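You operate a simulated robot arm through the tools that you are given. There is no shell and no other tool.

You are at the controls of a simulated robot arm. One attempt, no reset.

TASK
Pull dim and white down, clear the console, then recall the job card's scene and switch DARK off.
Fine: the scene shows on the target board; the other controls stay.
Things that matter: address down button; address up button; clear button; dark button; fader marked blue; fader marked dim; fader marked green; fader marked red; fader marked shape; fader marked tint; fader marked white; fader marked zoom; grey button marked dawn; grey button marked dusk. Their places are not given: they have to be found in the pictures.

It is judged by the outcome, as a careful person would: the job done as asked, and still so three seconds after it is handed in. It fails if anything else is knocked over, pushed out of place, dropped, spilled or broken.

THE ROBOT
A 7-joint arm with a fingered hand, fixed in place. Base frame: the origin is at the foot of the arm, x ahead of it, y to its left, z up. Readings come in mm, degrees, newtons and seconds.
With the tool pointing down near the work surface it reaches from about 280 to 840 mm from the base axis. Its first joint turns from -143.0 to 143.0 degrees. Payload 3 kg.
The tool frame sits at the grasp point between the pads (the TCP): z along the fingers, y along the line on which they close. The tips reach 26 mm beyond it. The gripper opens to 148 mm. The gripper's body begins 73 mm behind the TCP. The gripper is a hand of 3 fingers: y runs from the thumb to the fingers, the wrist lies at [0, 0, -229] in the tool frame, and closing takes about 1.5 s.
Orientation is told as [roll, pitch, yaw] about the base's x, y, z axes, in that order, counted from this pose: with the fingers straight down and closing along the base's y, the tool's x points along the base's -x, its y along +y and its z along -z.

THE INTERFACE
- The arm moves only by the tool jog_arm. Its argument "targets" is a list of rows, each a list of 6 numbers: the turn, a rotation vector about the tool's x, y, z in degrees, then the shift along the tool's x, y, z in mm. In form: [[ax, ay, az, tx, ty, tz], ...]. A call has 1 to 20 rows; each row shifts and turns the commanded pose from where the row before left it, along the tool's axes as they then stand. "claw" is the gripper command, from -1 (shut) to 1 (fully open), values between in proportion, set as the call begins (left out, the last holds). Each row takes 0.2 s and may step no farther than 50 mm and 8.6 degrees from the row before; otherwise, or with a gripper value out of range, the whole call is refused. A pose out of reach is approached as far as the arm can. The call stops where the force on the tool passes 60 N (or 10 N more than at its start, if that is more) or the arm is blocked; 0.2 s more then pass. Each finger travels about 153 mm/s and halts on what it meets, pressing with about 30 N; the grip force reading is that of the motor and also rises with nothing between the fingers. The clock runs only during rows and for 0.2 s after the last one: add rows that do not move to give the fingers time. It gives the time, the measured TCP pose, the force on the tool (base axes), the opening and the grip force at its end, in the units of the frame above (readings bear some noise), with the torque about the TCP (base axes, N m) and any sound that the robot's microphone picked up, and new pictures: "show" is both (left out), scene, wrist or none.
- Cameras (640 x 400 px; columns grow to the right, rows downward): "scene" is fixed at [221.9, -500.7, 1550.1]; the picture's right is [0.50, -0.87, 0.00], its down [-0.70, -0.40, -0.59] and it looks along [0.51, 0.29, -0.81] (base axes); focal length 295 px, centre (320, 200). "wrist" rides on the gripper at [68, -39, -90] in the tool frame; the picture's right is [0.50, 0.87, 0.00], its down [-0.66, 0.38, -0.65] and it looks along [-0.57, 0.33, 0.76] (tool axes); focal length 222 px, centre (320, 200).
- raise_lower(by): slides the trunk up (or, below 0, down) by that many mm; the arm rides with it, the base frame stays. It gives what a move gives, with no picture.
- move_fingers(finger1, finger2, thumb_bend): sets how far each is bent, from 0 (flat) to 100 (curled in); at 30 the hand is open as for a grip, at 70 the pads meet at the TCP. One left out holds its place. A second passes; each finger stops where it meets its share of the squeeze, and holds until it gets a number again. A gripper value or a shape takes the hand back. It gives what a move gives, with no picture; readings hold the bend of each and the force on the fingers (four entries, about 0 where the hand has none), thumb and palm.
- grasp_type(shape): the hand has 3 fingers and takes this shape, open, in about a second: jaw (thumb against the fingers, like two jaws); tri (thumb and two fingers); tip (a fingertip pinch); poke (one finger out to press); point (the index stretched); flat (the hand flat); cup (the hand cupped); fist (a fist). The gripper value then closes the fingers along that shape, each until it touches; the sizes above hold for jaw. It gives what a move gives, with no picture.
- locate(camera, pixels): for up to 12 pixels [column, row] of the newest picture of that camera ("zoom" is the newest enlarged one), the place [x, y, z] in the base frame of the surface seen there, good to about 2 mm. It takes no simulated time.
- enlarge(camera, box): a new picture of the part [left, top, right, bottom] of that camera's present view, enlarged. It takes no simulated time.
- sign_off(): hands the job in; it is judged then, once.

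Unless the task says otherwise, let go and move clear before handing in.

The tools are called after "Request:" as name(argument=value, ...) on one line, values as JSON. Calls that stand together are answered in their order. jog_arm: Moves the arm, as the interface text tells. Its arguments: {"type":"object","properties":{"targets":{"type":"array","items":{"type":"array","items":{"type":"number"}}},"claw":{"type":"number"},"show":{"type":"string","enum":["both","scene","wrist","none"]}},"required":["targets"]} The other tools are called the same way: raise_lower (by) slides the trunk up or down; grasp_type (shape) gives the hand a shape; move_fingers (finger1, finger2, thumb_bend) moves the fingers one by one; locate (camera, pixels) gives the place of the surface under pixels of a picture; enlarge (camera, box) takes an enlarged picture of a part of a camera's view; sign_off () hands the job in.

At the start:

```text
clock: 0.0
ee_pos: [677.5, 330.1, 1049.6]
tcp_rot: [0.0, -0.1, -0.1]
ft_force: [-0.6, 0.1, 0.5]
wrist_torque: [-0.01, 0.02, 0.0]
opening: 147.7
finger_force: 0.1
shape: jaw
bend: [30.0, 30.0, 30.0]
finger forces: [0.0, 0.0, 0.0, 0.0, 0.1, 0.0]
trunk travel left (down, up): [-825.0, 65.0]
```

scene: 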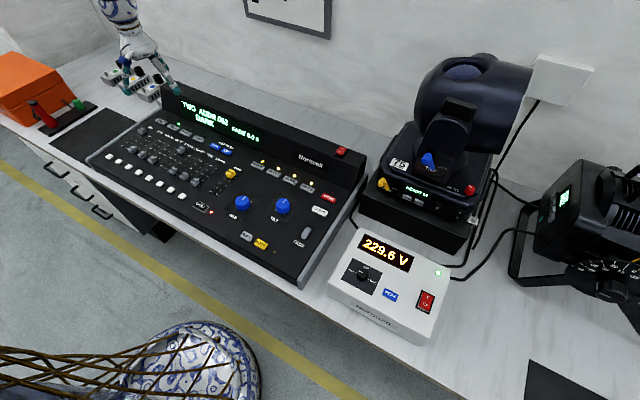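
wrist: 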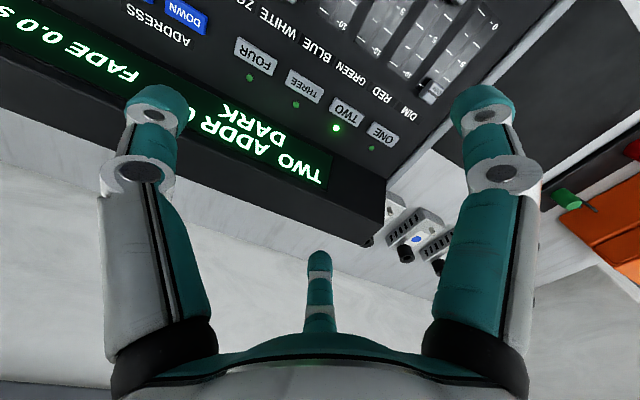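

The scene shows a lighting console at about pixels (80-370, 90-285), with a dimmer, a fixture and a display. I'll enlarge several parts to read the labels, job card and target board.

Request:
enlarge(camera="scene", box=[80, 80, 240, 220])

Request:
enlarge(camera="scene", box=[200, 120, 370, 290])

Request:
enlarge(camera="scene", box=[0, 30, 200, 160])

Request:
enlarge(camera="scene", box=[360, 40, 640, 220])

Request:
enlarge(camera="wrist", box=[100, 0, 520, 260])

```text
2.86 times, centred on (160, 150) of scene
```

zoom: 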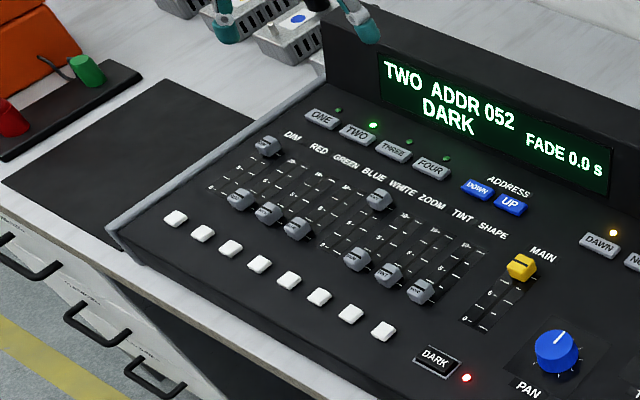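

```text
2.35 times, centred on (285, 205) of scene
```

zoom: 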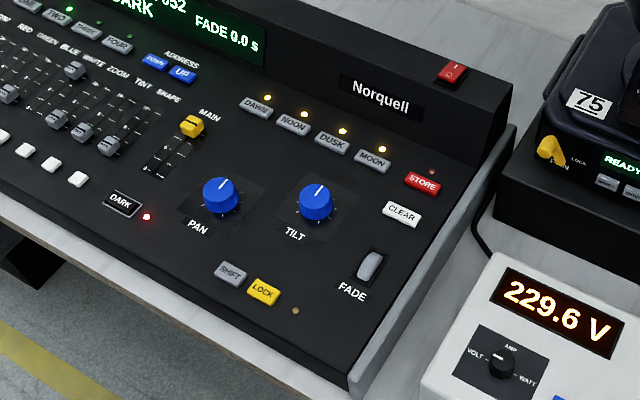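

```text
3.08 times, centred on (100, 95) of scene
```

zoom: 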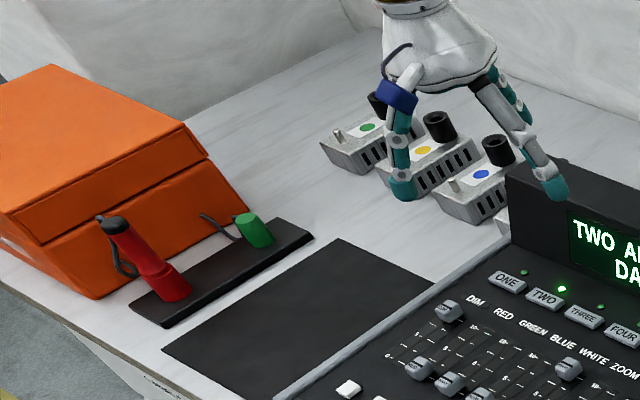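

```text
2.22 times, centred on (500, 130) of scene
```

zoom: 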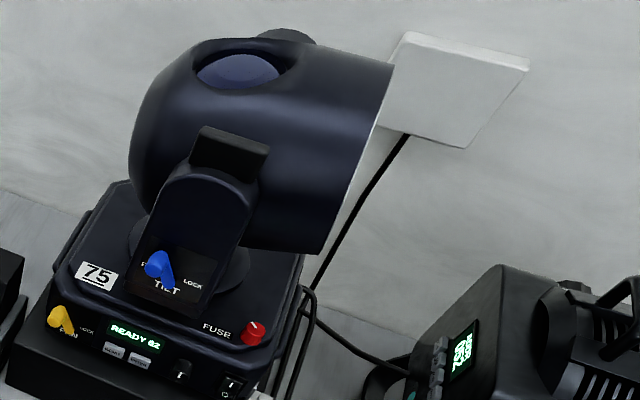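

```text
1.52 times, centred on (310, 130) of wrist
```

zoom: 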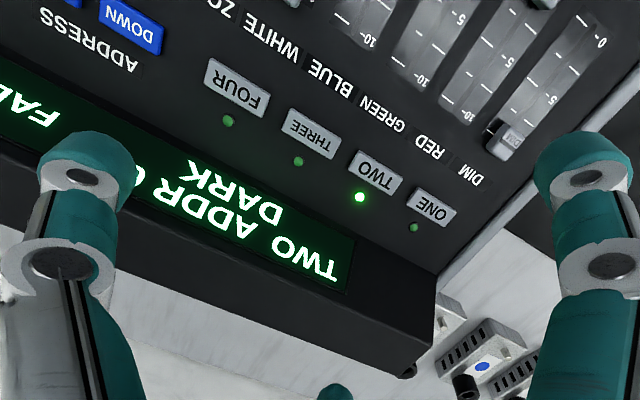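

The display reads "TWO ADDR 052 / DARK / FADE 0.0 s"; DARK LED lit red; the fixture carries "75" and "READY ..". I still need the job card and the target board, so I'll enlarge the remaining areas.

Request:
enlarge(camera="scene", box=[220, 0, 360, 60])

Request:
enlarge(camera="scene", box=[380, 140, 500, 220])

Request:
enlarge(camera="scene", box=[320, 220, 480, 350])

Request:
enlarge(camera="scene", box=[500, 160, 640, 400])

Request:
enlarge(camera="scene", box=[80, 110, 180, 200])

Request:
enlarge(camera="wrist", box=[340, 100, 640, 400])

```text
4.57 times, centred on (290, 30) of scene
```

zoom: 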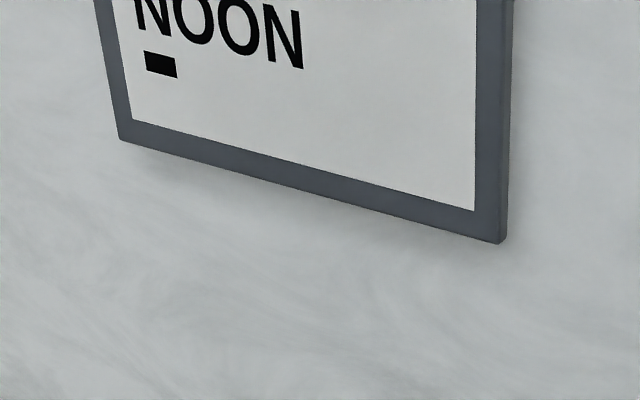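

```text
5.00 times, centred on (440, 180) of scene
```

zoom: 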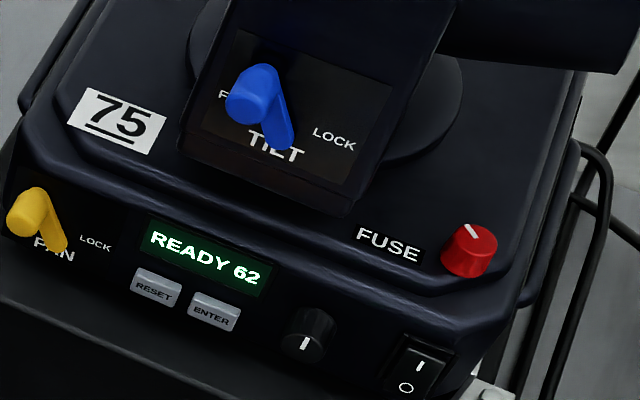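

```text
3.08 times, centred on (400, 285) of scene
```

zoom: 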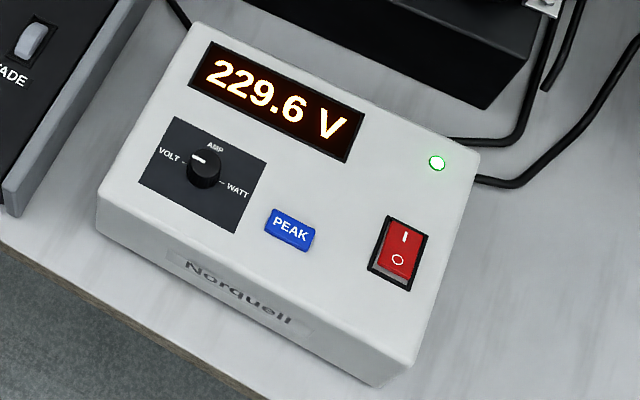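

```text
1.67 times, centred on (570, 280) of scene
```

zoom: 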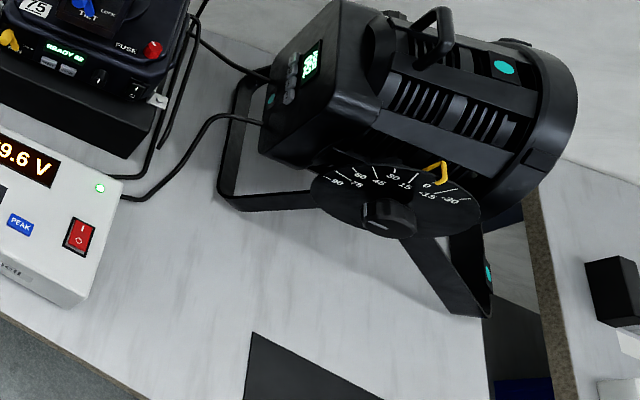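

```text
4.44 times, centred on (130, 155) of scene
```

zoom: 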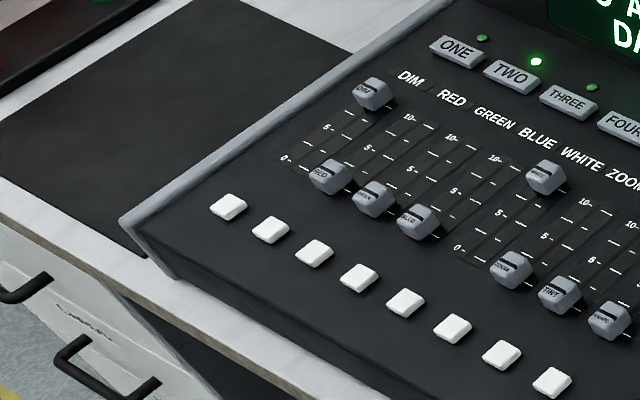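

```text
1.33 times, centred on (490, 250) of wrist
```

zoom: 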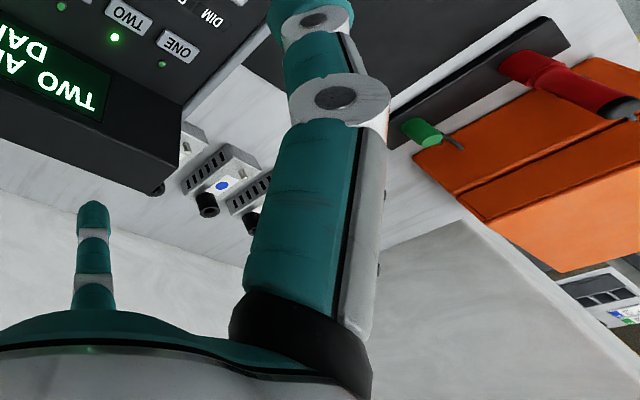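

The wall card at (290,10) shows "NOON" with a bar below it, but most of it is out of the scene view. I'll locate card, console and fixture points so I can plan a look with the wrist camera.

Request:
locate(camera="scene", pixels=[[248, 2], [328, 33], [290, 10], [160, 98], [340, 150], [130, 175], [270, 250], [465, 190], [560, 200], [325, 212], [203, 208], [240, 290]])

Request:
enlarge(camera="scene", box=[530, 170, 590, 230])

Request:
enlarge(camera="scene", box=[240, 0, 340, 20])

```text
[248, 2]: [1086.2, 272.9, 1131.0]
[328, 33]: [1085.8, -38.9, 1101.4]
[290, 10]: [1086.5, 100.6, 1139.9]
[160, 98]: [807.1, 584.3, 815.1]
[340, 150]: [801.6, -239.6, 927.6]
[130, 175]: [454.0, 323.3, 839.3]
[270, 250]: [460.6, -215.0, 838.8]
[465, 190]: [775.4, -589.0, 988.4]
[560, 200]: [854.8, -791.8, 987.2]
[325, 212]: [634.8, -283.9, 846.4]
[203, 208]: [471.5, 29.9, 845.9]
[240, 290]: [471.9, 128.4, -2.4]
```

```text
6.67 times, centred on (560, 200) of scene
```

zoom: 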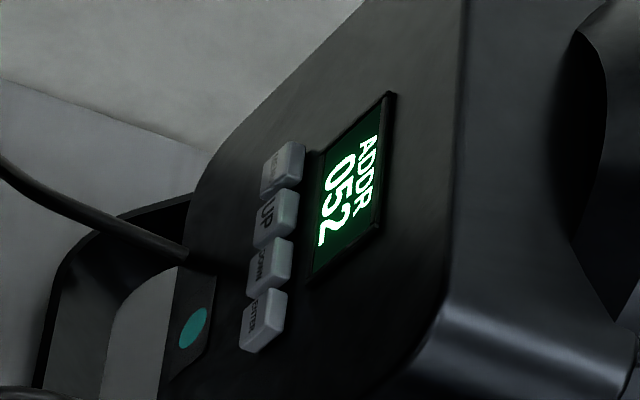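

```text
6.40 times, centred on (290, 10) of scene
```

zoom: 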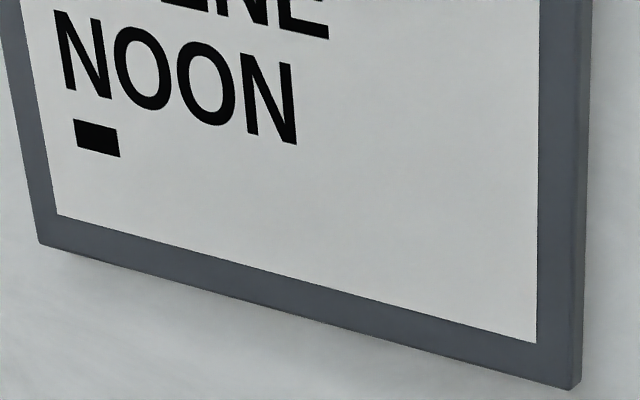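

The wall card starts at x≈1086, y from about -40 to 275, z from about 1100 up, and reads something like "...SCENE NOON". The spotlight at right shows ADDR 052, which matches the console. I'll move the wrist camera toward -y and pitch it up to read the whole card.

Request:
jog_arm(targets=[[0, -8, 0, 0, -45, 0], [0, -8, 0, 0, -45, 0], [0, -8, 0, 0, -45, 0], [0, -8, 0, 0, -45, 0], [0, -8, 0, 0, -45, 0], [0, -8, 0, 0, -45, 0]])

```text
clock: 1.4
ee_pos: [789.6, 222.2, 1095.8]
tcp_rot: [-0.5, -43.0, 0.1]
ft_force: [-0.6, 0.1, 1.5]
wrist_torque: [0.01, 0.02, -0.04]
opening: 147.9
finger_force: 0.2
shape: jaw
bend: [30.0, 30.0, 30.0]
finger forces: [0.0, 0.0, 0.0, 0.0, 0.0, 0.1]
out of reach, approached as far as the arm can: row 2, 3, 4, 5, 6
trunk travel left (down, up): [-825.0, 65.0]
```

scene: 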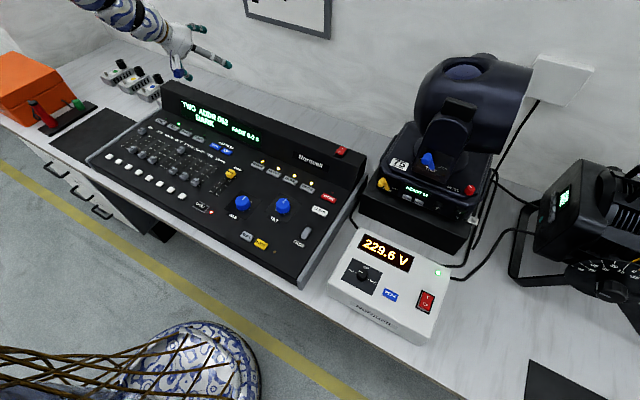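
wrist: 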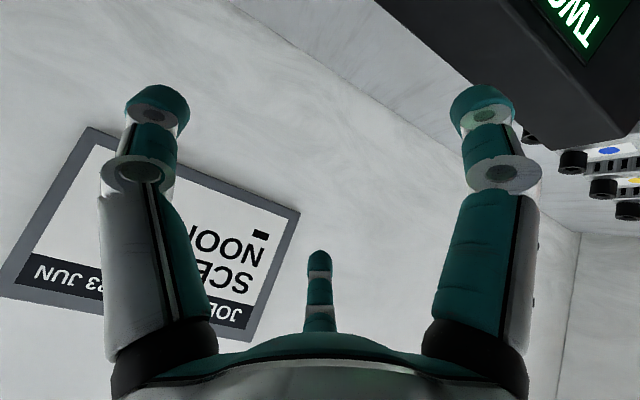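

The wrist picture shows the card, upside down, at (0-300, 130-340): "JOB ... 23 JUN / SCENE NOON", partly behind a finger. I'll enlarge it.

Request:
enlarge(camera="wrist", box=[0, 120, 320, 350])

```text
1.74 times, centred on (160, 235) of wrist
```

zoom: 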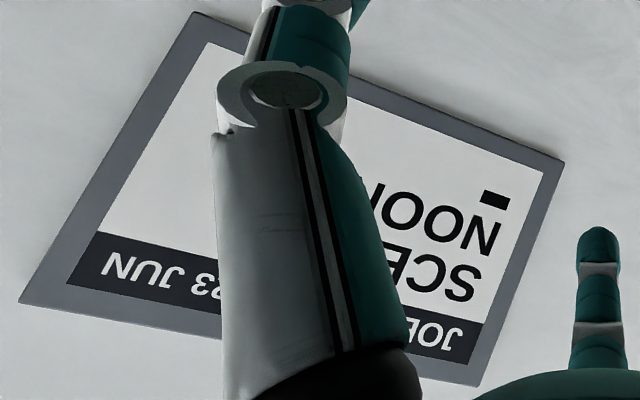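

The card reads "JOB ... 23 JUN / SCENE / NOON", with a finger hiding its middle. Rows 2-6 were reported out of reach, so I'll send a still row to see where the arm settles.

Request:
jog_arm(targets=[[0, 0, 0, 0, 0, 0], [0, 0, 0, 0, 0, 0]], show="none")

```text
clock: 2.0
ee_pos: [789.0, 224.9, 1094.9]
tcp_rot: [-0.6, -43.0, 0.0]
ft_force: [0.5, -0.1, -0.4]
wrist_torque: [0.01, 0.0, 0.03]
opening: 147.9
finger_force: 0.2
shape: jaw
bend: [30.0, 30.0, 30.0]
finger forces: [0.1, 0.0, 0.0, 0.0, 0.1, 0.0]
trunk travel left (down, up): [-825.0, 65.0]
```

The arm settled at (789, 225, 1095). I'll back away from the wall and shift toward -y in small rows so the finger no longer covers the card.

Request:
jog_arm(targets=[[0, 0, 0, 25, -30, -23], [0, 0, 0, 25, -30, -23], [0, 0, 0, 25, -30, -23]], show="wrist")

```text
clock: 2.8
ee_pos: [789.2, 224.9, 1097.2]
tcp_rot: [-0.6, -42.9, 0.1]
ft_force: [-0.4, 0.6, -0.1]
wrist_torque: [0.01, -0.04, 0.03]
opening: 148.0
finger_force: 0.1
shape: jaw
bend: [30.0, 30.0, 30.0]
finger forces: [0.1, 0.0, 0.0, 0.1, 0.1, 0.1]
out of reach, approached as far as the arm can: row 1, 2, 3
trunk travel left (down, up): [-825.0, 65.0]
```

wrist: 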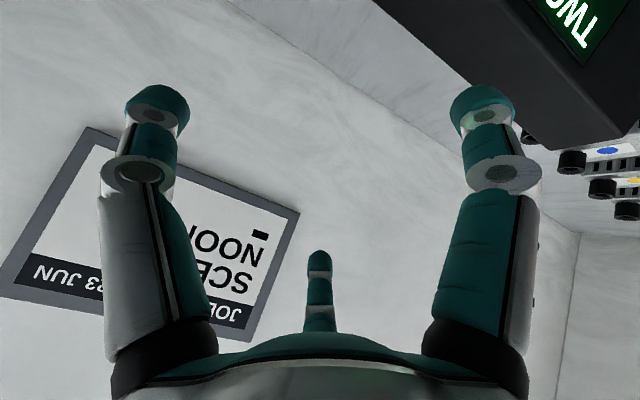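

The arm didn't move, so it is probably at a joint limit. I'll undo part of the pitch while shifting toward -y and see whether it frees up.

Request:
jog_arm(targets=[[0, 8, 0, 0, 0, 0], [0, 8, 0, 0, 0, 0], [0, 8, 0, 0, 0, 0], [0, 0, 0, 0, -20, 0], [0, 0, 0, 0, 0, 0]], show="wrist")

```text
clock: 4.0
ee_pos: [791.6, 209.1, 1094.3]
tcp_rot: [-0.4, -18.8, -0.2]
ft_force: [0.6, 0.5, -0.1]
wrist_torque: [0.01, -0.03, -0.02]
opening: 147.7
finger_force: 0.1
shape: jaw
bend: [30.0, 30.0, 30.0]
finger forces: [0.1, 0.0, 0.0, 0.1, 0.1, 0.0]
out of reach, approached as far as the arm can: row 1
trunk travel left (down, up): [-825.0, 65.0]
```

wrist: 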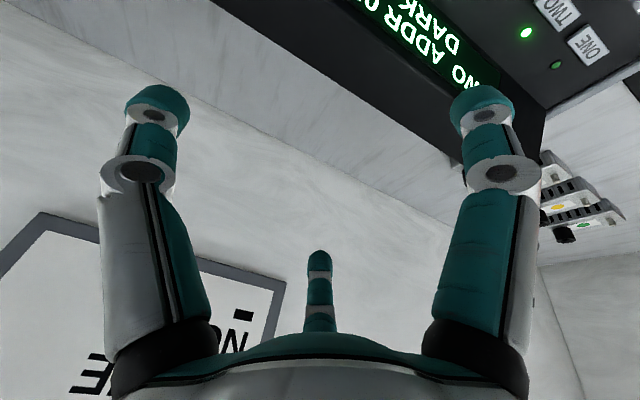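

The arm is free again at (792, 209, 1094) with pitch -19. I'll move back in x and toward -y at this pitch to bring the card out from behind the finger.

Request:
jog_arm(targets=[[0, 0, 0, 28, -35, -10], [0, 0, 0, 28, -35, -10], [0, 0, 0, 28, -35, -10], [0, 0, 0, 28, -35, -10], [0, 0, 0, 28, -35, -10]], show="wrist")

```text
clock: 5.2
ee_pos: [754.8, 116.0, 1030.4]
tcp_rot: [-0.5, -18.6, -0.3]
ft_force: [0.2, -0.4, 0.3]
wrist_torque: [0.01, 0.0, -0.04]
opening: 148.1
finger_force: 0.1
shape: jaw
bend: [30.0, 30.0, 30.0]
finger forces: [0.1, 0.1, 0.1, 0.0, 0.1, 0.0]
out of reach, approached as far as the arm can: row 1, 2, 3, 4, 5
trunk travel left (down, up): [-825.0, 65.0]
```

wrist: 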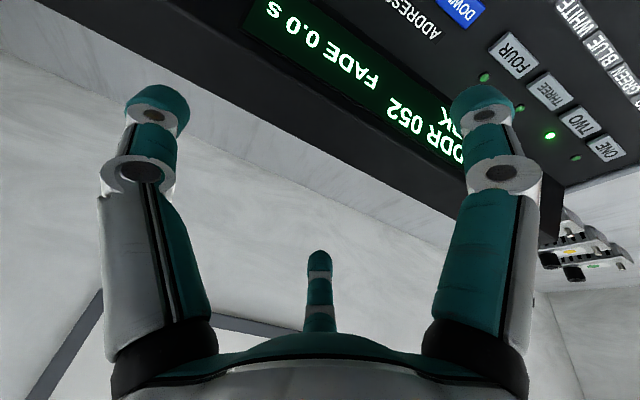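

The arm drifts down when pitched, so this pose is limited. The card text I've read is "JOB … 23 JUN, SCENE NOON", and the scene zoom shows nothing right of NOON. Next I'll raise back to tool-down and take enlarged views of the console to locate every control.

Request:
jog_arm(targets=[[0, 8, 0, 0, 0, -20], [0, 8, 0, 0, 0, -20], [0, 2.6, 0, 0, 0, -20], [0, 0, 0, 0, 0, 0]])

Request:
enlarge(camera="scene", box=[90, 110, 210, 200])

```text
clock: 6.2
ee_pos: [741.3, 116.9, 1087.9]
tcp_rot: [-0.4, -0.3, -0.3]
ft_force: [-0.1, 0.8, 0.1]
wrist_torque: [0.0, 0.02, -0.03]
opening: 148.1
finger_force: 0.1
shape: jaw
bend: [30.0, 30.0, 30.0]
finger forces: [0.0, 0.0, 0.0, 0.0, 0.1, 0.1]
trunk travel left (down, up): [-825.0, 65.0]
```

scene: 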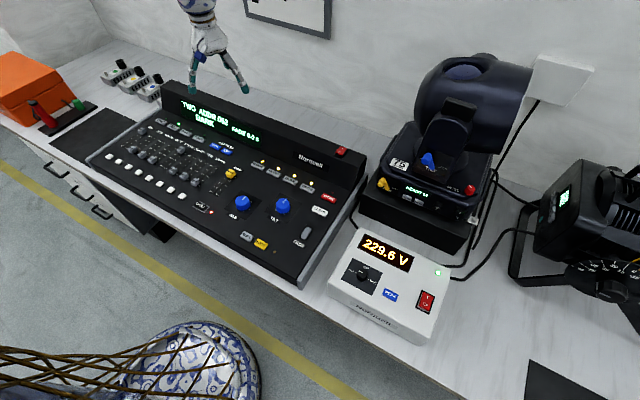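
wrist: 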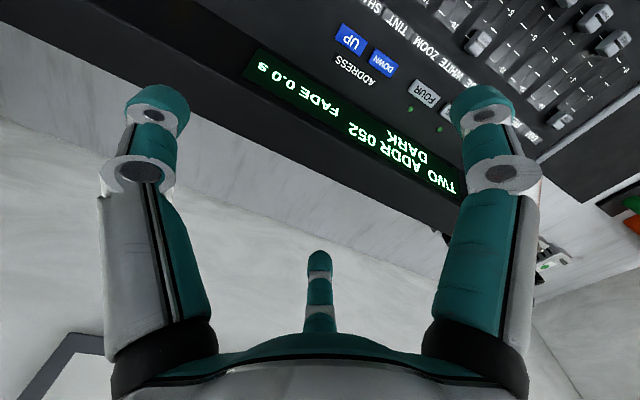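

```text
4.44 times, centred on (150, 155) of scene
```

zoom: 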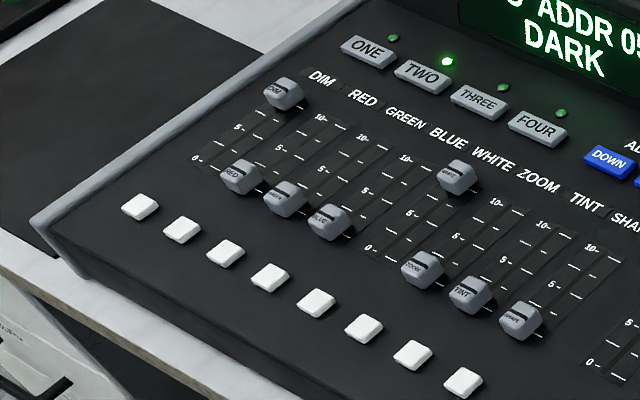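

The enlarged view shows DIM cap at (285,92) near 10 and WHITE at (458,174) near 10, all other faders at 0. I'll locate caps, slots and panel surface.

Request:
locate(camera="zoom", pixels=[[285, 90], [242, 174], [286, 196], [331, 220], [458, 172], [424, 266], [470, 292], [521, 318], [385, 240], [437, 205], [230, 135], [265, 110]])

Request:
locate(camera="zoom", pixels=[[275, 82], [297, 92], [285, 78], [270, 100], [297, 106], [448, 160], [470, 172], [440, 190], [470, 190], [460, 158], [140, 208], [464, 382]])

```text
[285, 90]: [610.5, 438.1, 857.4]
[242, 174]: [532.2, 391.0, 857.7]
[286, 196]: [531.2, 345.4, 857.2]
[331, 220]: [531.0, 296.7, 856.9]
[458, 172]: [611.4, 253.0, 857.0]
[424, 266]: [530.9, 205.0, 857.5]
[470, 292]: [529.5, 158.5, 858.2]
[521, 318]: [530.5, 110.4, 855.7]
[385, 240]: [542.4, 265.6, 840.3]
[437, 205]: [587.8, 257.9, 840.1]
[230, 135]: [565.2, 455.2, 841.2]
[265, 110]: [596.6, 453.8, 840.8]
```

```text
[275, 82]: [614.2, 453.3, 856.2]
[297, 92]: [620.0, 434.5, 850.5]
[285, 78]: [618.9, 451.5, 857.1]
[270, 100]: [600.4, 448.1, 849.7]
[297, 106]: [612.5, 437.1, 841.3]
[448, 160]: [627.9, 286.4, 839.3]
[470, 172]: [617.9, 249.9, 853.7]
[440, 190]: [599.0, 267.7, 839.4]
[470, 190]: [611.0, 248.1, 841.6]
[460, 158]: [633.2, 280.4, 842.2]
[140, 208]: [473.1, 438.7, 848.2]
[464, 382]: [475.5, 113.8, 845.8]
```

Panel is flat at z≈840, cap tops at z≈857, fader pitch about 47 mm, zero end at x≈531 and DIM/WHITE at x≈611. Now I'll locate the buttons on the right half.

Request:
enlarge(camera="scene", box=[180, 130, 350, 260])

```text
3.08 times, centred on (265, 195) of scene
```

zoom: 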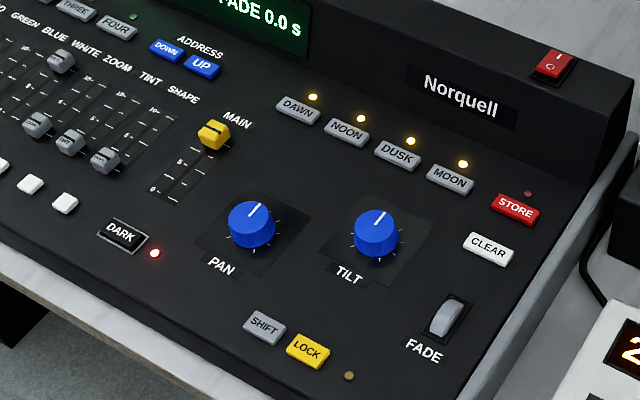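

All four scene LEDs (DAWN, NOON, DUSK, MOON) are lit amber, and the DARK LED red. I'll locate these buttons and the bezel.

Request:
locate(camera="zoom", pixels=[[298, 106], [347, 129], [398, 152], [450, 176], [516, 205], [488, 245], [122, 232], [300, 75], [320, 20], [340, 108], [330, 145], [470, 270]])

Request:
locate(camera="zoom", pixels=[[331, 120], [343, 139], [363, 140], [352, 121], [466, 237], [511, 253], [492, 264], [481, 234], [97, 235], [146, 240], [117, 251], [125, 219]])

```text
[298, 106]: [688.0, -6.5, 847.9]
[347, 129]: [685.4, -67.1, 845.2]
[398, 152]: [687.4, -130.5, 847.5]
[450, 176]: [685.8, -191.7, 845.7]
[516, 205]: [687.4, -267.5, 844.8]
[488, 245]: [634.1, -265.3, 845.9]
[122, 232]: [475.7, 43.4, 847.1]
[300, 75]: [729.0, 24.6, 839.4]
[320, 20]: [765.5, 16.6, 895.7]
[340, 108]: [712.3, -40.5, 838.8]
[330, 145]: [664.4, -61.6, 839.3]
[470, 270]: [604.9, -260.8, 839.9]
```

```text
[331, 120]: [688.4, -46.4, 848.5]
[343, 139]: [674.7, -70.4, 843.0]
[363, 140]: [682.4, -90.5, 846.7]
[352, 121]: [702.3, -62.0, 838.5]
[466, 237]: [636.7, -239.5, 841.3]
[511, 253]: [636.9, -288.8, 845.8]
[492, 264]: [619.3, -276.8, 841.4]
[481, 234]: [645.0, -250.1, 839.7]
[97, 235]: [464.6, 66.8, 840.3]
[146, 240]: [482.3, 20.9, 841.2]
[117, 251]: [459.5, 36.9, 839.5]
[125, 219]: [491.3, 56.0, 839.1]
```

NOON is at about (686,-68,846), CLEAR (634,-264,846), DARK (476,43,847), and STORE sits at (687,-267). I'll switch to the poke shape up here and look at where the finger tip is.

Request:
grasp_type(shape="poke")

Request:
jog_arm(targets=[[0, 0, 0, 40, 0, 0], [0, 0, 0, 40, 0, 0], [0, 0, 0, 0, 0, 0]])

Request:
enlarge(camera="scene", box=[130, 0, 270, 130])

```text
clock: 7.1
ee_pos: [742.9, 116.2, 1088.9]
tcp_rot: [-0.4, -0.3, -0.3]
ft_force: [-0.1, -0.6, 0.4]
wrist_torque: [0.02, -0.01, -0.03]
opening: 0.0
finger_force: 0.1
shape: poke
bend: [100.0, 100.0, 40.0]
finger forces: [0.1, 0.0, 0.1, 0.1, 0.1, 0.0]
trunk travel left (down, up): [-825.0, 65.0]
```

```text
clock: 7.9
ee_pos: [697.4, 137.3, 1064.9]
tcp_rot: [-0.4, -0.2, -0.4]
ft_force: [-0.9, 0.0, -0.5]
wrist_torque: [-0.01, -0.01, -0.01]
opening: 0.0
finger_force: 0.1
shape: poke
bend: [100.0, 100.0, 40.0]
finger forces: [0.0, 0.0, 0.0, 0.0, 0.1, 0.0]
out of reach, approached as far as the arm can: row 1, 2
trunk travel left (down, up): [-825.0, 65.0]
```

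scene: 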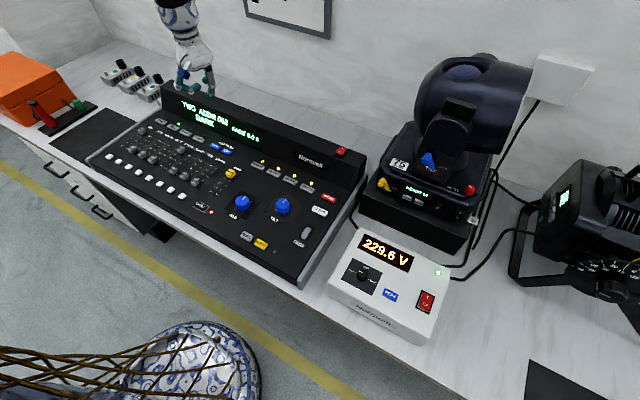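
wrist: 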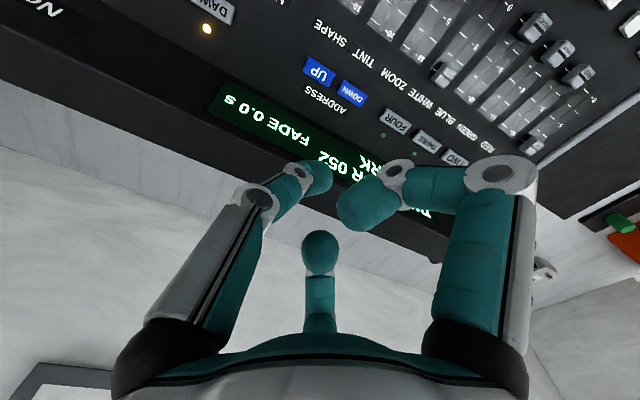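

```text
3.08 times, centred on (200, 65) of scene
```

zoom: 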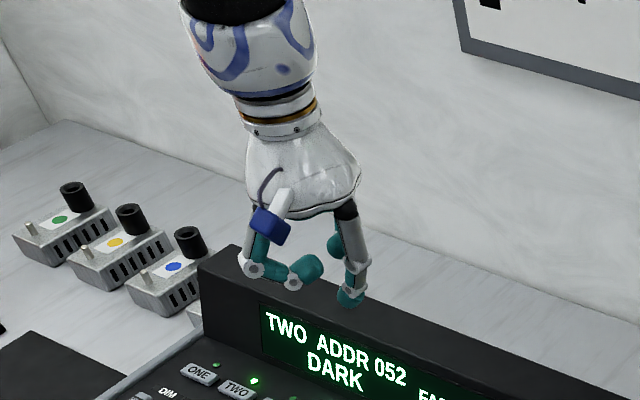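

In poke shape, the bend reads [100, 100, 40]. I'll locate the finger tips in both pictures to get their tool-frame offsets.

Request:
locate(camera="zoom", pixels=[[345, 292], [350, 303], [305, 268], [320, 270], [293, 283], [250, 270], [336, 243], [340, 290]])

Request:
locate(camera="wrist", pixels=[[318, 178], [328, 178], [355, 205], [365, 225], [400, 170], [320, 240], [320, 260], [500, 172], [255, 198], [320, 310]])

```text
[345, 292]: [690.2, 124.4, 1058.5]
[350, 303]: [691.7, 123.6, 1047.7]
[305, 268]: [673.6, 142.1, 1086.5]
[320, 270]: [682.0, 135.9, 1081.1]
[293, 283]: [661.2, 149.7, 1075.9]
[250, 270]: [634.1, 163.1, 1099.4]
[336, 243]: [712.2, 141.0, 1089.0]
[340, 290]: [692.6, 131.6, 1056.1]
```

```text
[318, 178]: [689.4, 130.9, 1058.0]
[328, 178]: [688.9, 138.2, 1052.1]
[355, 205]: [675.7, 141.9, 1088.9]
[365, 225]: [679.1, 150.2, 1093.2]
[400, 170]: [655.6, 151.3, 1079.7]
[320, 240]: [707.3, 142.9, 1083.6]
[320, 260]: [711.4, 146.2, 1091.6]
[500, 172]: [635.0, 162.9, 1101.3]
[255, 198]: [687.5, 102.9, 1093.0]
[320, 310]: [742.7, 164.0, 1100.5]
```

The thumb is the poke finger: its tip is around (691,130,1047), about 18 mm below the TCP, and the curled fingers' lowest points are around z≈1075. I'll take a tighter zoom to fix the tip exactly.

Request:
enlarge(camera="scene", box=[175, 60, 225, 105])

Request:
enlarge(camera="wrist", box=[240, 130, 440, 280])

```text
8.89 times, centred on (200, 82) of scene
```

zoom: 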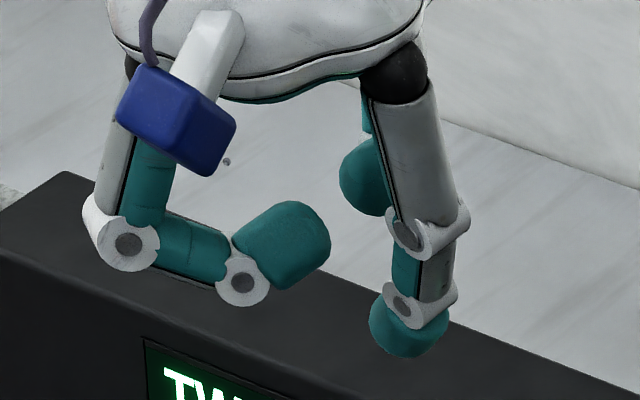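

```text
2.67 times, centred on (340, 205) of wrist
```

zoom: 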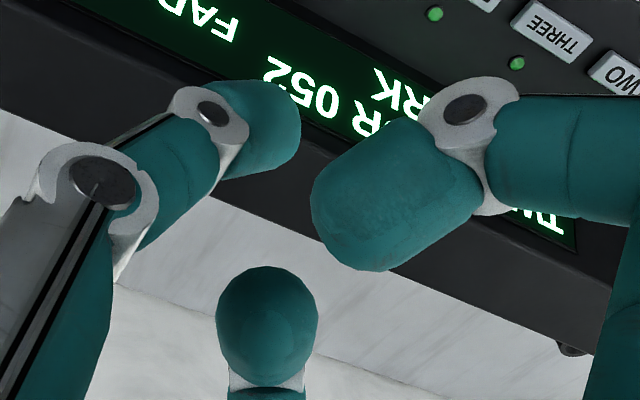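

The wrist zoom shows the thumb tip at (265,130). I'll locate points around it.

Request:
locate(camera="zoom", pixels=[[260, 130], [296, 120], [290, 150], [270, 172], [235, 172], [240, 90], [320, 210], [350, 262], [440, 215], [540, 215], [265, 300], [225, 110]])

Request:
enlarge(camera="scene", box=[175, 60, 225, 105])

Request:
locate(camera="zoom", pixels=[[405, 350], [390, 350], [372, 325], [445, 335], [410, 330], [405, 305], [240, 295], [280, 285], [220, 280], [125, 265], [365, 205], [425, 260]])

```text
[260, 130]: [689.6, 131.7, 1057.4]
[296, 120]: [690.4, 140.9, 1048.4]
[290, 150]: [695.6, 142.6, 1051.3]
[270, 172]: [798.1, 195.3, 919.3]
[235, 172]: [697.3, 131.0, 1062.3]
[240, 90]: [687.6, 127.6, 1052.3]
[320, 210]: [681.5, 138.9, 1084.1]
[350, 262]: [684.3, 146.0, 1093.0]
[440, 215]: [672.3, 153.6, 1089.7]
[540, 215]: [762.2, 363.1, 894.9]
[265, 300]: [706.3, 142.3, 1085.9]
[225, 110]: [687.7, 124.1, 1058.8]
```

```text
8.89 times, centred on (200, 82) of scene
```

zoom: 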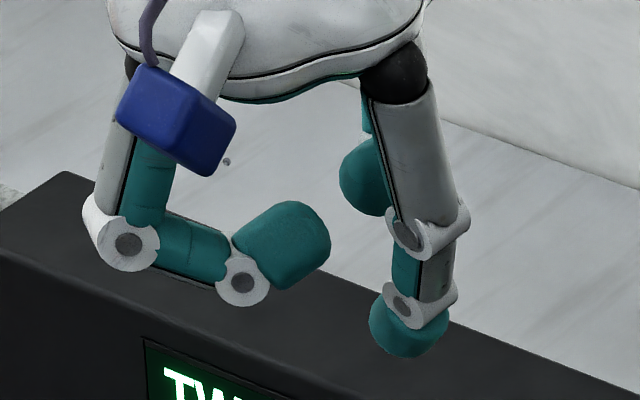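

```text
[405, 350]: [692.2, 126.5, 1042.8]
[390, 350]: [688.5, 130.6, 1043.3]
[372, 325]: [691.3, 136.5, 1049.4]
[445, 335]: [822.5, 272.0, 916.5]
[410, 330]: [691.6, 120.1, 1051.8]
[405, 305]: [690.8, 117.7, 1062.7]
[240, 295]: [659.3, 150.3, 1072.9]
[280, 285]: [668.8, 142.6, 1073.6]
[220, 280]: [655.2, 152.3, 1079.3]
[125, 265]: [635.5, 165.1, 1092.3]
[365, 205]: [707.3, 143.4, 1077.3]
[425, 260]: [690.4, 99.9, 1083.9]
```

The poke tip sits about (0,-7,-25) from the TCP, with the curled fingers ≥30 mm higher. I'll move diagonally to hover behind the WHITE cap, targeting TCP around (645,259,950).

Request:
jog_arm(targets=[[0, 0, 0, 10, 30, 29], [0, 0, 0, 14, 30, 29], [0, 0, 0, 14, 31, 29], [0, 0, 0, 14, 31, 29], [0, 0, 0, 0, 0, 0]])

```text
clock: 9.1
ee_pos: [645.8, 259.0, 942.4]
tcp_rot: [-0.4, -0.2, -0.3]
ft_force: [-0.1, 0.2, 0.0]
wrist_torque: [-0.02, 0.03, -0.03]
opening: 0.1
finger_force: 0.0
shape: poke
bend: [100.0, 100.0, 40.0]
finger forces: [0.0, 0.0, 0.0, 0.0, 0.0, 0.1]
trunk travel left (down, up): [-825.0, 65.0]
```

scene: 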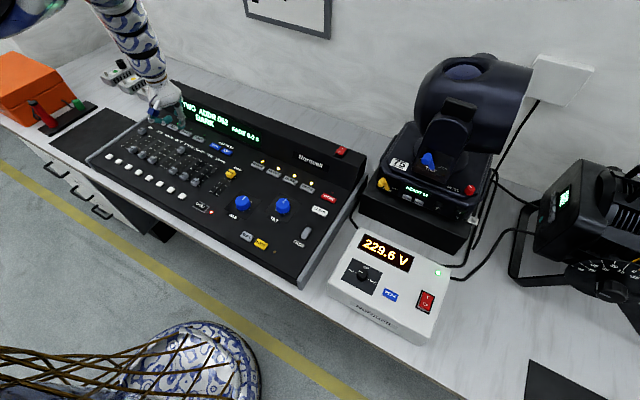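
wrist: 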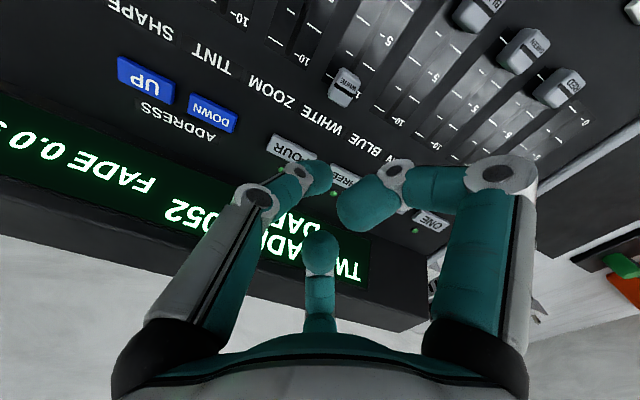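

The arm is at (646,259,942), and the WHITE cap is visible at (345,85) in the wrist picture with nothing near the tip. I'll check the cap and tip positions before descending.

Request:
locate(camera="wrist", pixels=[[345, 78], [345, 95], [318, 178], [328, 178], [290, 148], [345, 180], [430, 222], [335, 120], [475, 12], [300, 110]])

Request:
enlarge(camera="scene", box=[120, 70, 240, 170])

```text
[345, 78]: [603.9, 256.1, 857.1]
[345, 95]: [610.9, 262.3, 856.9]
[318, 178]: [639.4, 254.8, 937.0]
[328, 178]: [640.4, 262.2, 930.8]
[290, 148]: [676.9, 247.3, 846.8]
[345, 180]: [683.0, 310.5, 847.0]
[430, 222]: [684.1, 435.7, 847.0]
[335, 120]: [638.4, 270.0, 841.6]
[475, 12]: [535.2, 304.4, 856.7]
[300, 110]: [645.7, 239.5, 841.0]
```

```text
4.00 times, centred on (180, 120) of scene
```

zoom: 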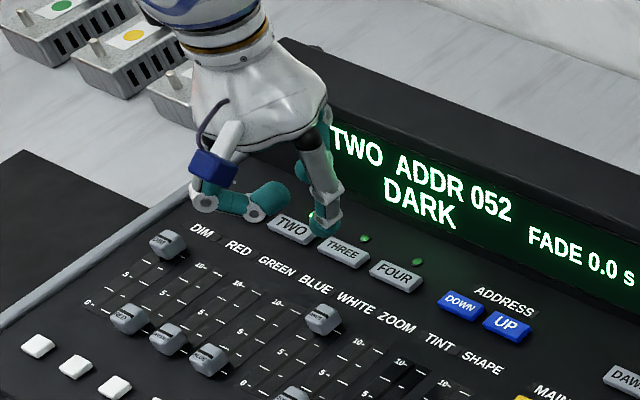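

The button row ONE-FOUR begins at x≈672 and the WHITE cap's rear edge is near 622, so the gap at x≈645 is free. I'll zoom on the cap to get its extents.

Request:
enlarge(camera="wrist", box=[310, 50, 380, 120])

```text
5.71 times, centred on (345, 85) of wrist
```

zoom: 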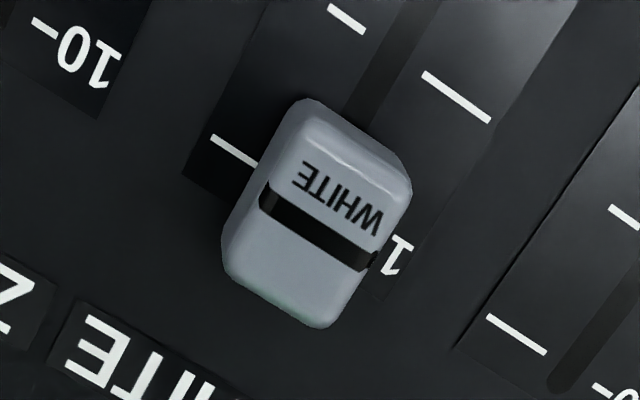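

Request:
locate(camera="zoom", pixels=[[330, 140], [320, 215], [290, 280], [380, 185], [260, 195], [365, 260], [310, 310], [235, 255], [400, 170], [310, 110], [335, 315], [250, 285]])

```text
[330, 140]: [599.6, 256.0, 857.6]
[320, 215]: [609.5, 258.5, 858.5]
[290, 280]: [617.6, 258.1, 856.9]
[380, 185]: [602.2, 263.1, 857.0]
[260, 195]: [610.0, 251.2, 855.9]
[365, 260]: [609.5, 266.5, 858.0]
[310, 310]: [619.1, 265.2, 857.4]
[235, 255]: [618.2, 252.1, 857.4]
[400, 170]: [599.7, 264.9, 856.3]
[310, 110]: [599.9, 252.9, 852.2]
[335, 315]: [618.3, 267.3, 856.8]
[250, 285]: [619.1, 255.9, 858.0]
```

The WHITE cap spans x 597-622, y 250-268 (centre y≈259), so I want TCP y≈265. I'll shift there and descend behind it to TCP z≈870.

Request:
jog_arm(targets=[[0, 0, 0, 0, 6, 0], [0, 0, 0, 0, 0, 25], [0, 0, 0, 0, 0, 25], [0, 0, 0, 0, 0, 22], [0, 0, 0, 0, 0, 0]])

Request:
enlarge(camera="scene", box=[120, 80, 240, 180])

```text
clock: 10.3
ee_pos: [645.3, 267.0, 873.5]
tcp_rot: [-0.5, -0.3, -0.4]
ft_force: [-0.2, 0.5, -0.6]
wrist_torque: [0.02, 0.01, 0.0]
opening: 0.1
finger_force: 0.1
shape: poke
bend: [100.0, 100.0, 40.0]
finger forces: [0.1, 0.0, 0.0, 0.0, 0.0, 0.0]
trunk travel left (down, up): [-825.0, 65.0]
```

scene: 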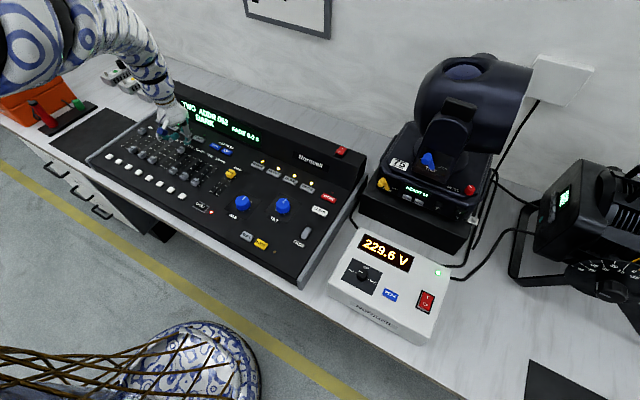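
wrist: 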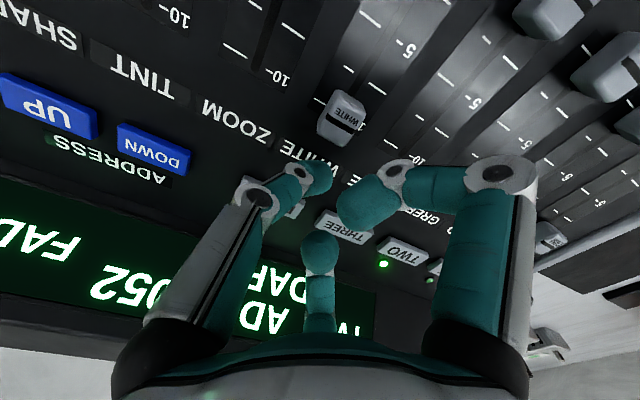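

```text
4.00 times, centred on (180, 130) of scene
```

zoom: 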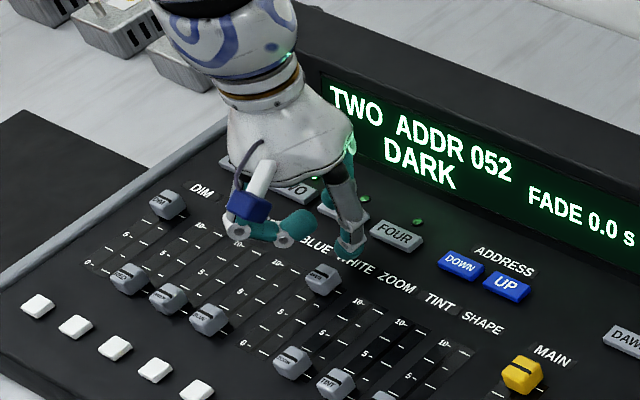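

The tip is now behind the WHITE cap at z 873 with no contact. I'll enlarge to check the gap and alignment.

Request:
enlarge(camera="wrist", box=[260, 70, 420, 220])

Request:
locate(camera="wrist", pixels=[[315, 178], [328, 175], [322, 190], [343, 130], [345, 95], [325, 130], [365, 120], [360, 205]])

```text
2.67 times, centred on (340, 145) of wrist
```

zoom: 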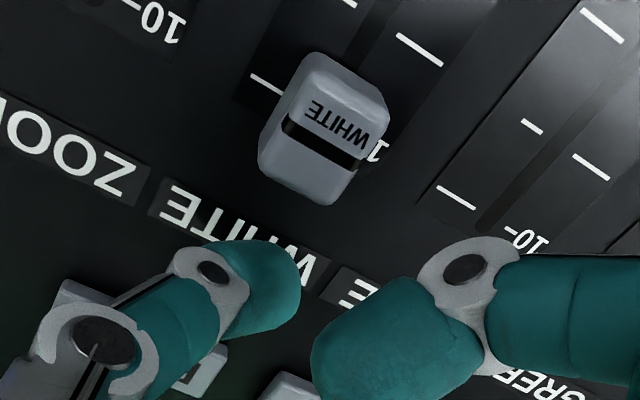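

```text
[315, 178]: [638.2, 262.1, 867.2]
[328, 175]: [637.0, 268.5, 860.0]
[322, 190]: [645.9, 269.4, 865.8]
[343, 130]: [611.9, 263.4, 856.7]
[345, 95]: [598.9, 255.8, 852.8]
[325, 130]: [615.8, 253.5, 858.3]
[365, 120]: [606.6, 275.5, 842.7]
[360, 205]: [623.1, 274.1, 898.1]
```

The tip's face is at x≈637 and the cap's rear edge at 622, so about 15 mm to contact plus 80 mm of travel. I'll push -x about 60 mm in small steps first and check.

Request:
jog_arm(targets=[[0, 0, 0, 10, -1, 0], [0, 0, 0, 10, 0, 0], [0, 0, 0, 10, 0, 0], [0, 0, 0, 10, 0, 0], [0, 0, 0, 10, 0, 0], [0, 0, 0, 10, 0, 0]])

Request:
enlarge(camera="scene", box=[100, 90, 240, 200])

```text
clock: 11.7
ee_pos: [585.3, 266.0, 871.7]
tcp_rot: [-0.4, -0.2, -0.3]
ft_force: [0.8, -0.2, 0.5]
wrist_torque: [0.02, 0.0, -0.02]
opening: 0.0
finger_force: 0.1
shape: poke
bend: [100.0, 100.0, 40.0]
finger forces: [0.0, 0.0, 0.1, 0.0, 0.1, 0.0]
trunk travel left (down, up): [-825.0, 65.0]
```

scene: 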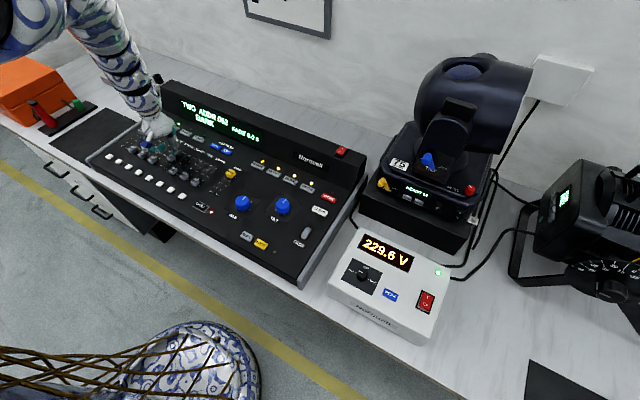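
wrist: 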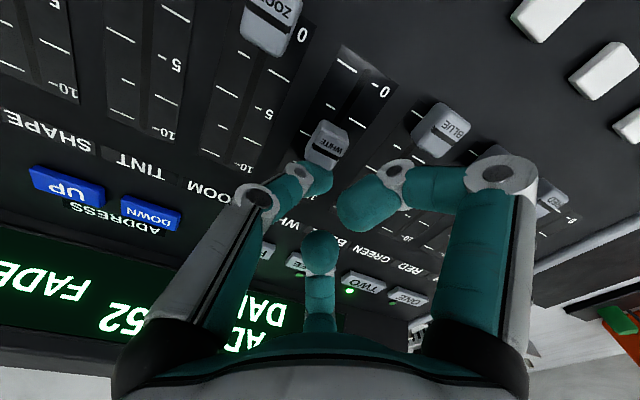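

```text
3.64 times, centred on (170, 145) of scene
```

zoom: 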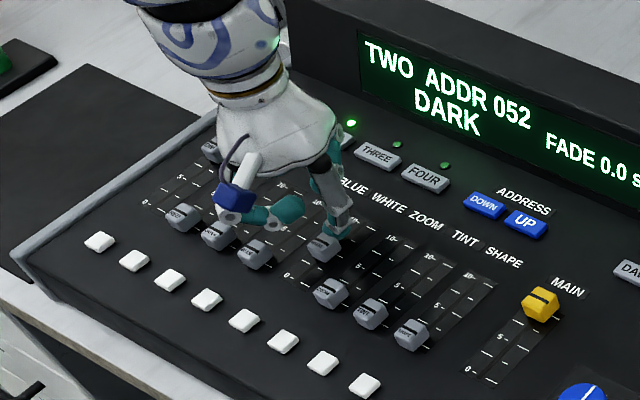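

The cap is sliding with the finger and forces stay near zero. I'll continue about 30 mm and look again.

Request:
jog_arm(targets=[[0, 0, 0, 8, 0, 0], [0, 0, 0, 8, 0, 0], [0, 0, 0, 6, 0, 0], [0, 0, 0, 5, 0, 0], [0, 0, 0, 3, 0, 0]])

Request:
enlarge(camera="scene", box=[100, 90, 240, 200])

Request:
enlarge(camera="wrist", box=[220, 20, 460, 200])

```text
clock: 12.9
ee_pos: [557.9, 265.6, 873.0]
tcp_rot: [-0.3, -0.3, -0.5]
ft_force: [0.8, 0.3, 0.7]
wrist_torque: [0.04, -0.01, 0.01]
opening: 0.1
finger_force: 0.0
shape: poke
bend: [100.0, 100.0, 40.0]
finger forces: [0.1, 0.0, 0.1, 0.0, 0.2, 0.1]
trunk travel left (down, up): [-825.0, 65.0]
```

scene: 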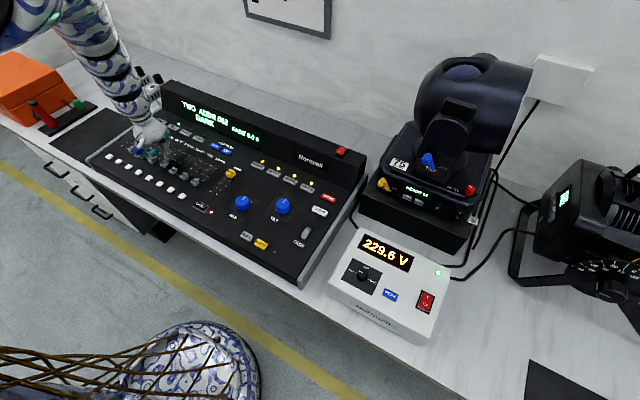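
wrist: 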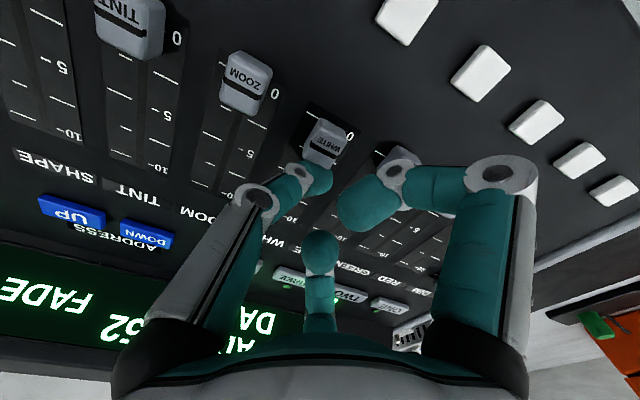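

```text
3.64 times, centred on (170, 145) of scene
```

zoom: 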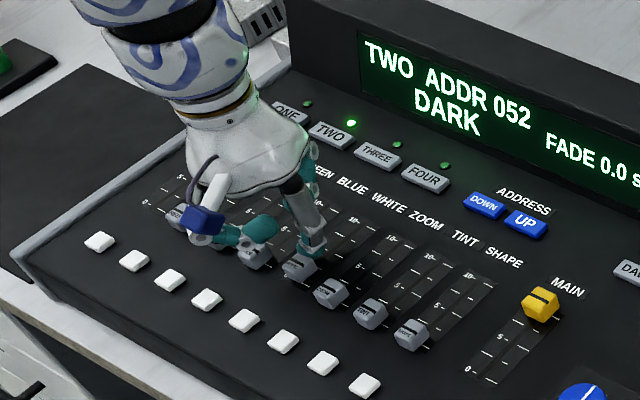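

```text
2.22 times, centred on (340, 110) of wrist
```

zoom: 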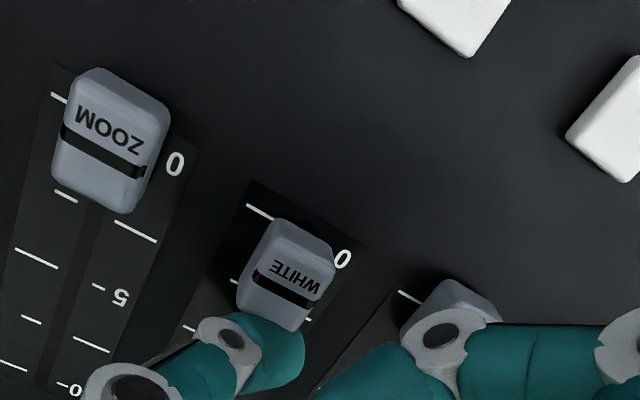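

WHITE is near the bottom but not quite level with ZOOM. I'll measure both caps' bands.

Request:
locate(camera="zoom", pixels=[[102, 152], [285, 292], [105, 85], [290, 235], [455, 290], [135, 95], [315, 250], [85, 190], [265, 310]])

```text
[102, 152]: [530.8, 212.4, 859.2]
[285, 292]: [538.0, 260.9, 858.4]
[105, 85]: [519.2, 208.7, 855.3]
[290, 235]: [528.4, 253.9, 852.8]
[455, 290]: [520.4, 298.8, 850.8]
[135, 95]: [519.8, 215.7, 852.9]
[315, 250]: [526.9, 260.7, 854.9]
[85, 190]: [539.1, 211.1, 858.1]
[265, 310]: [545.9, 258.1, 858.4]
```

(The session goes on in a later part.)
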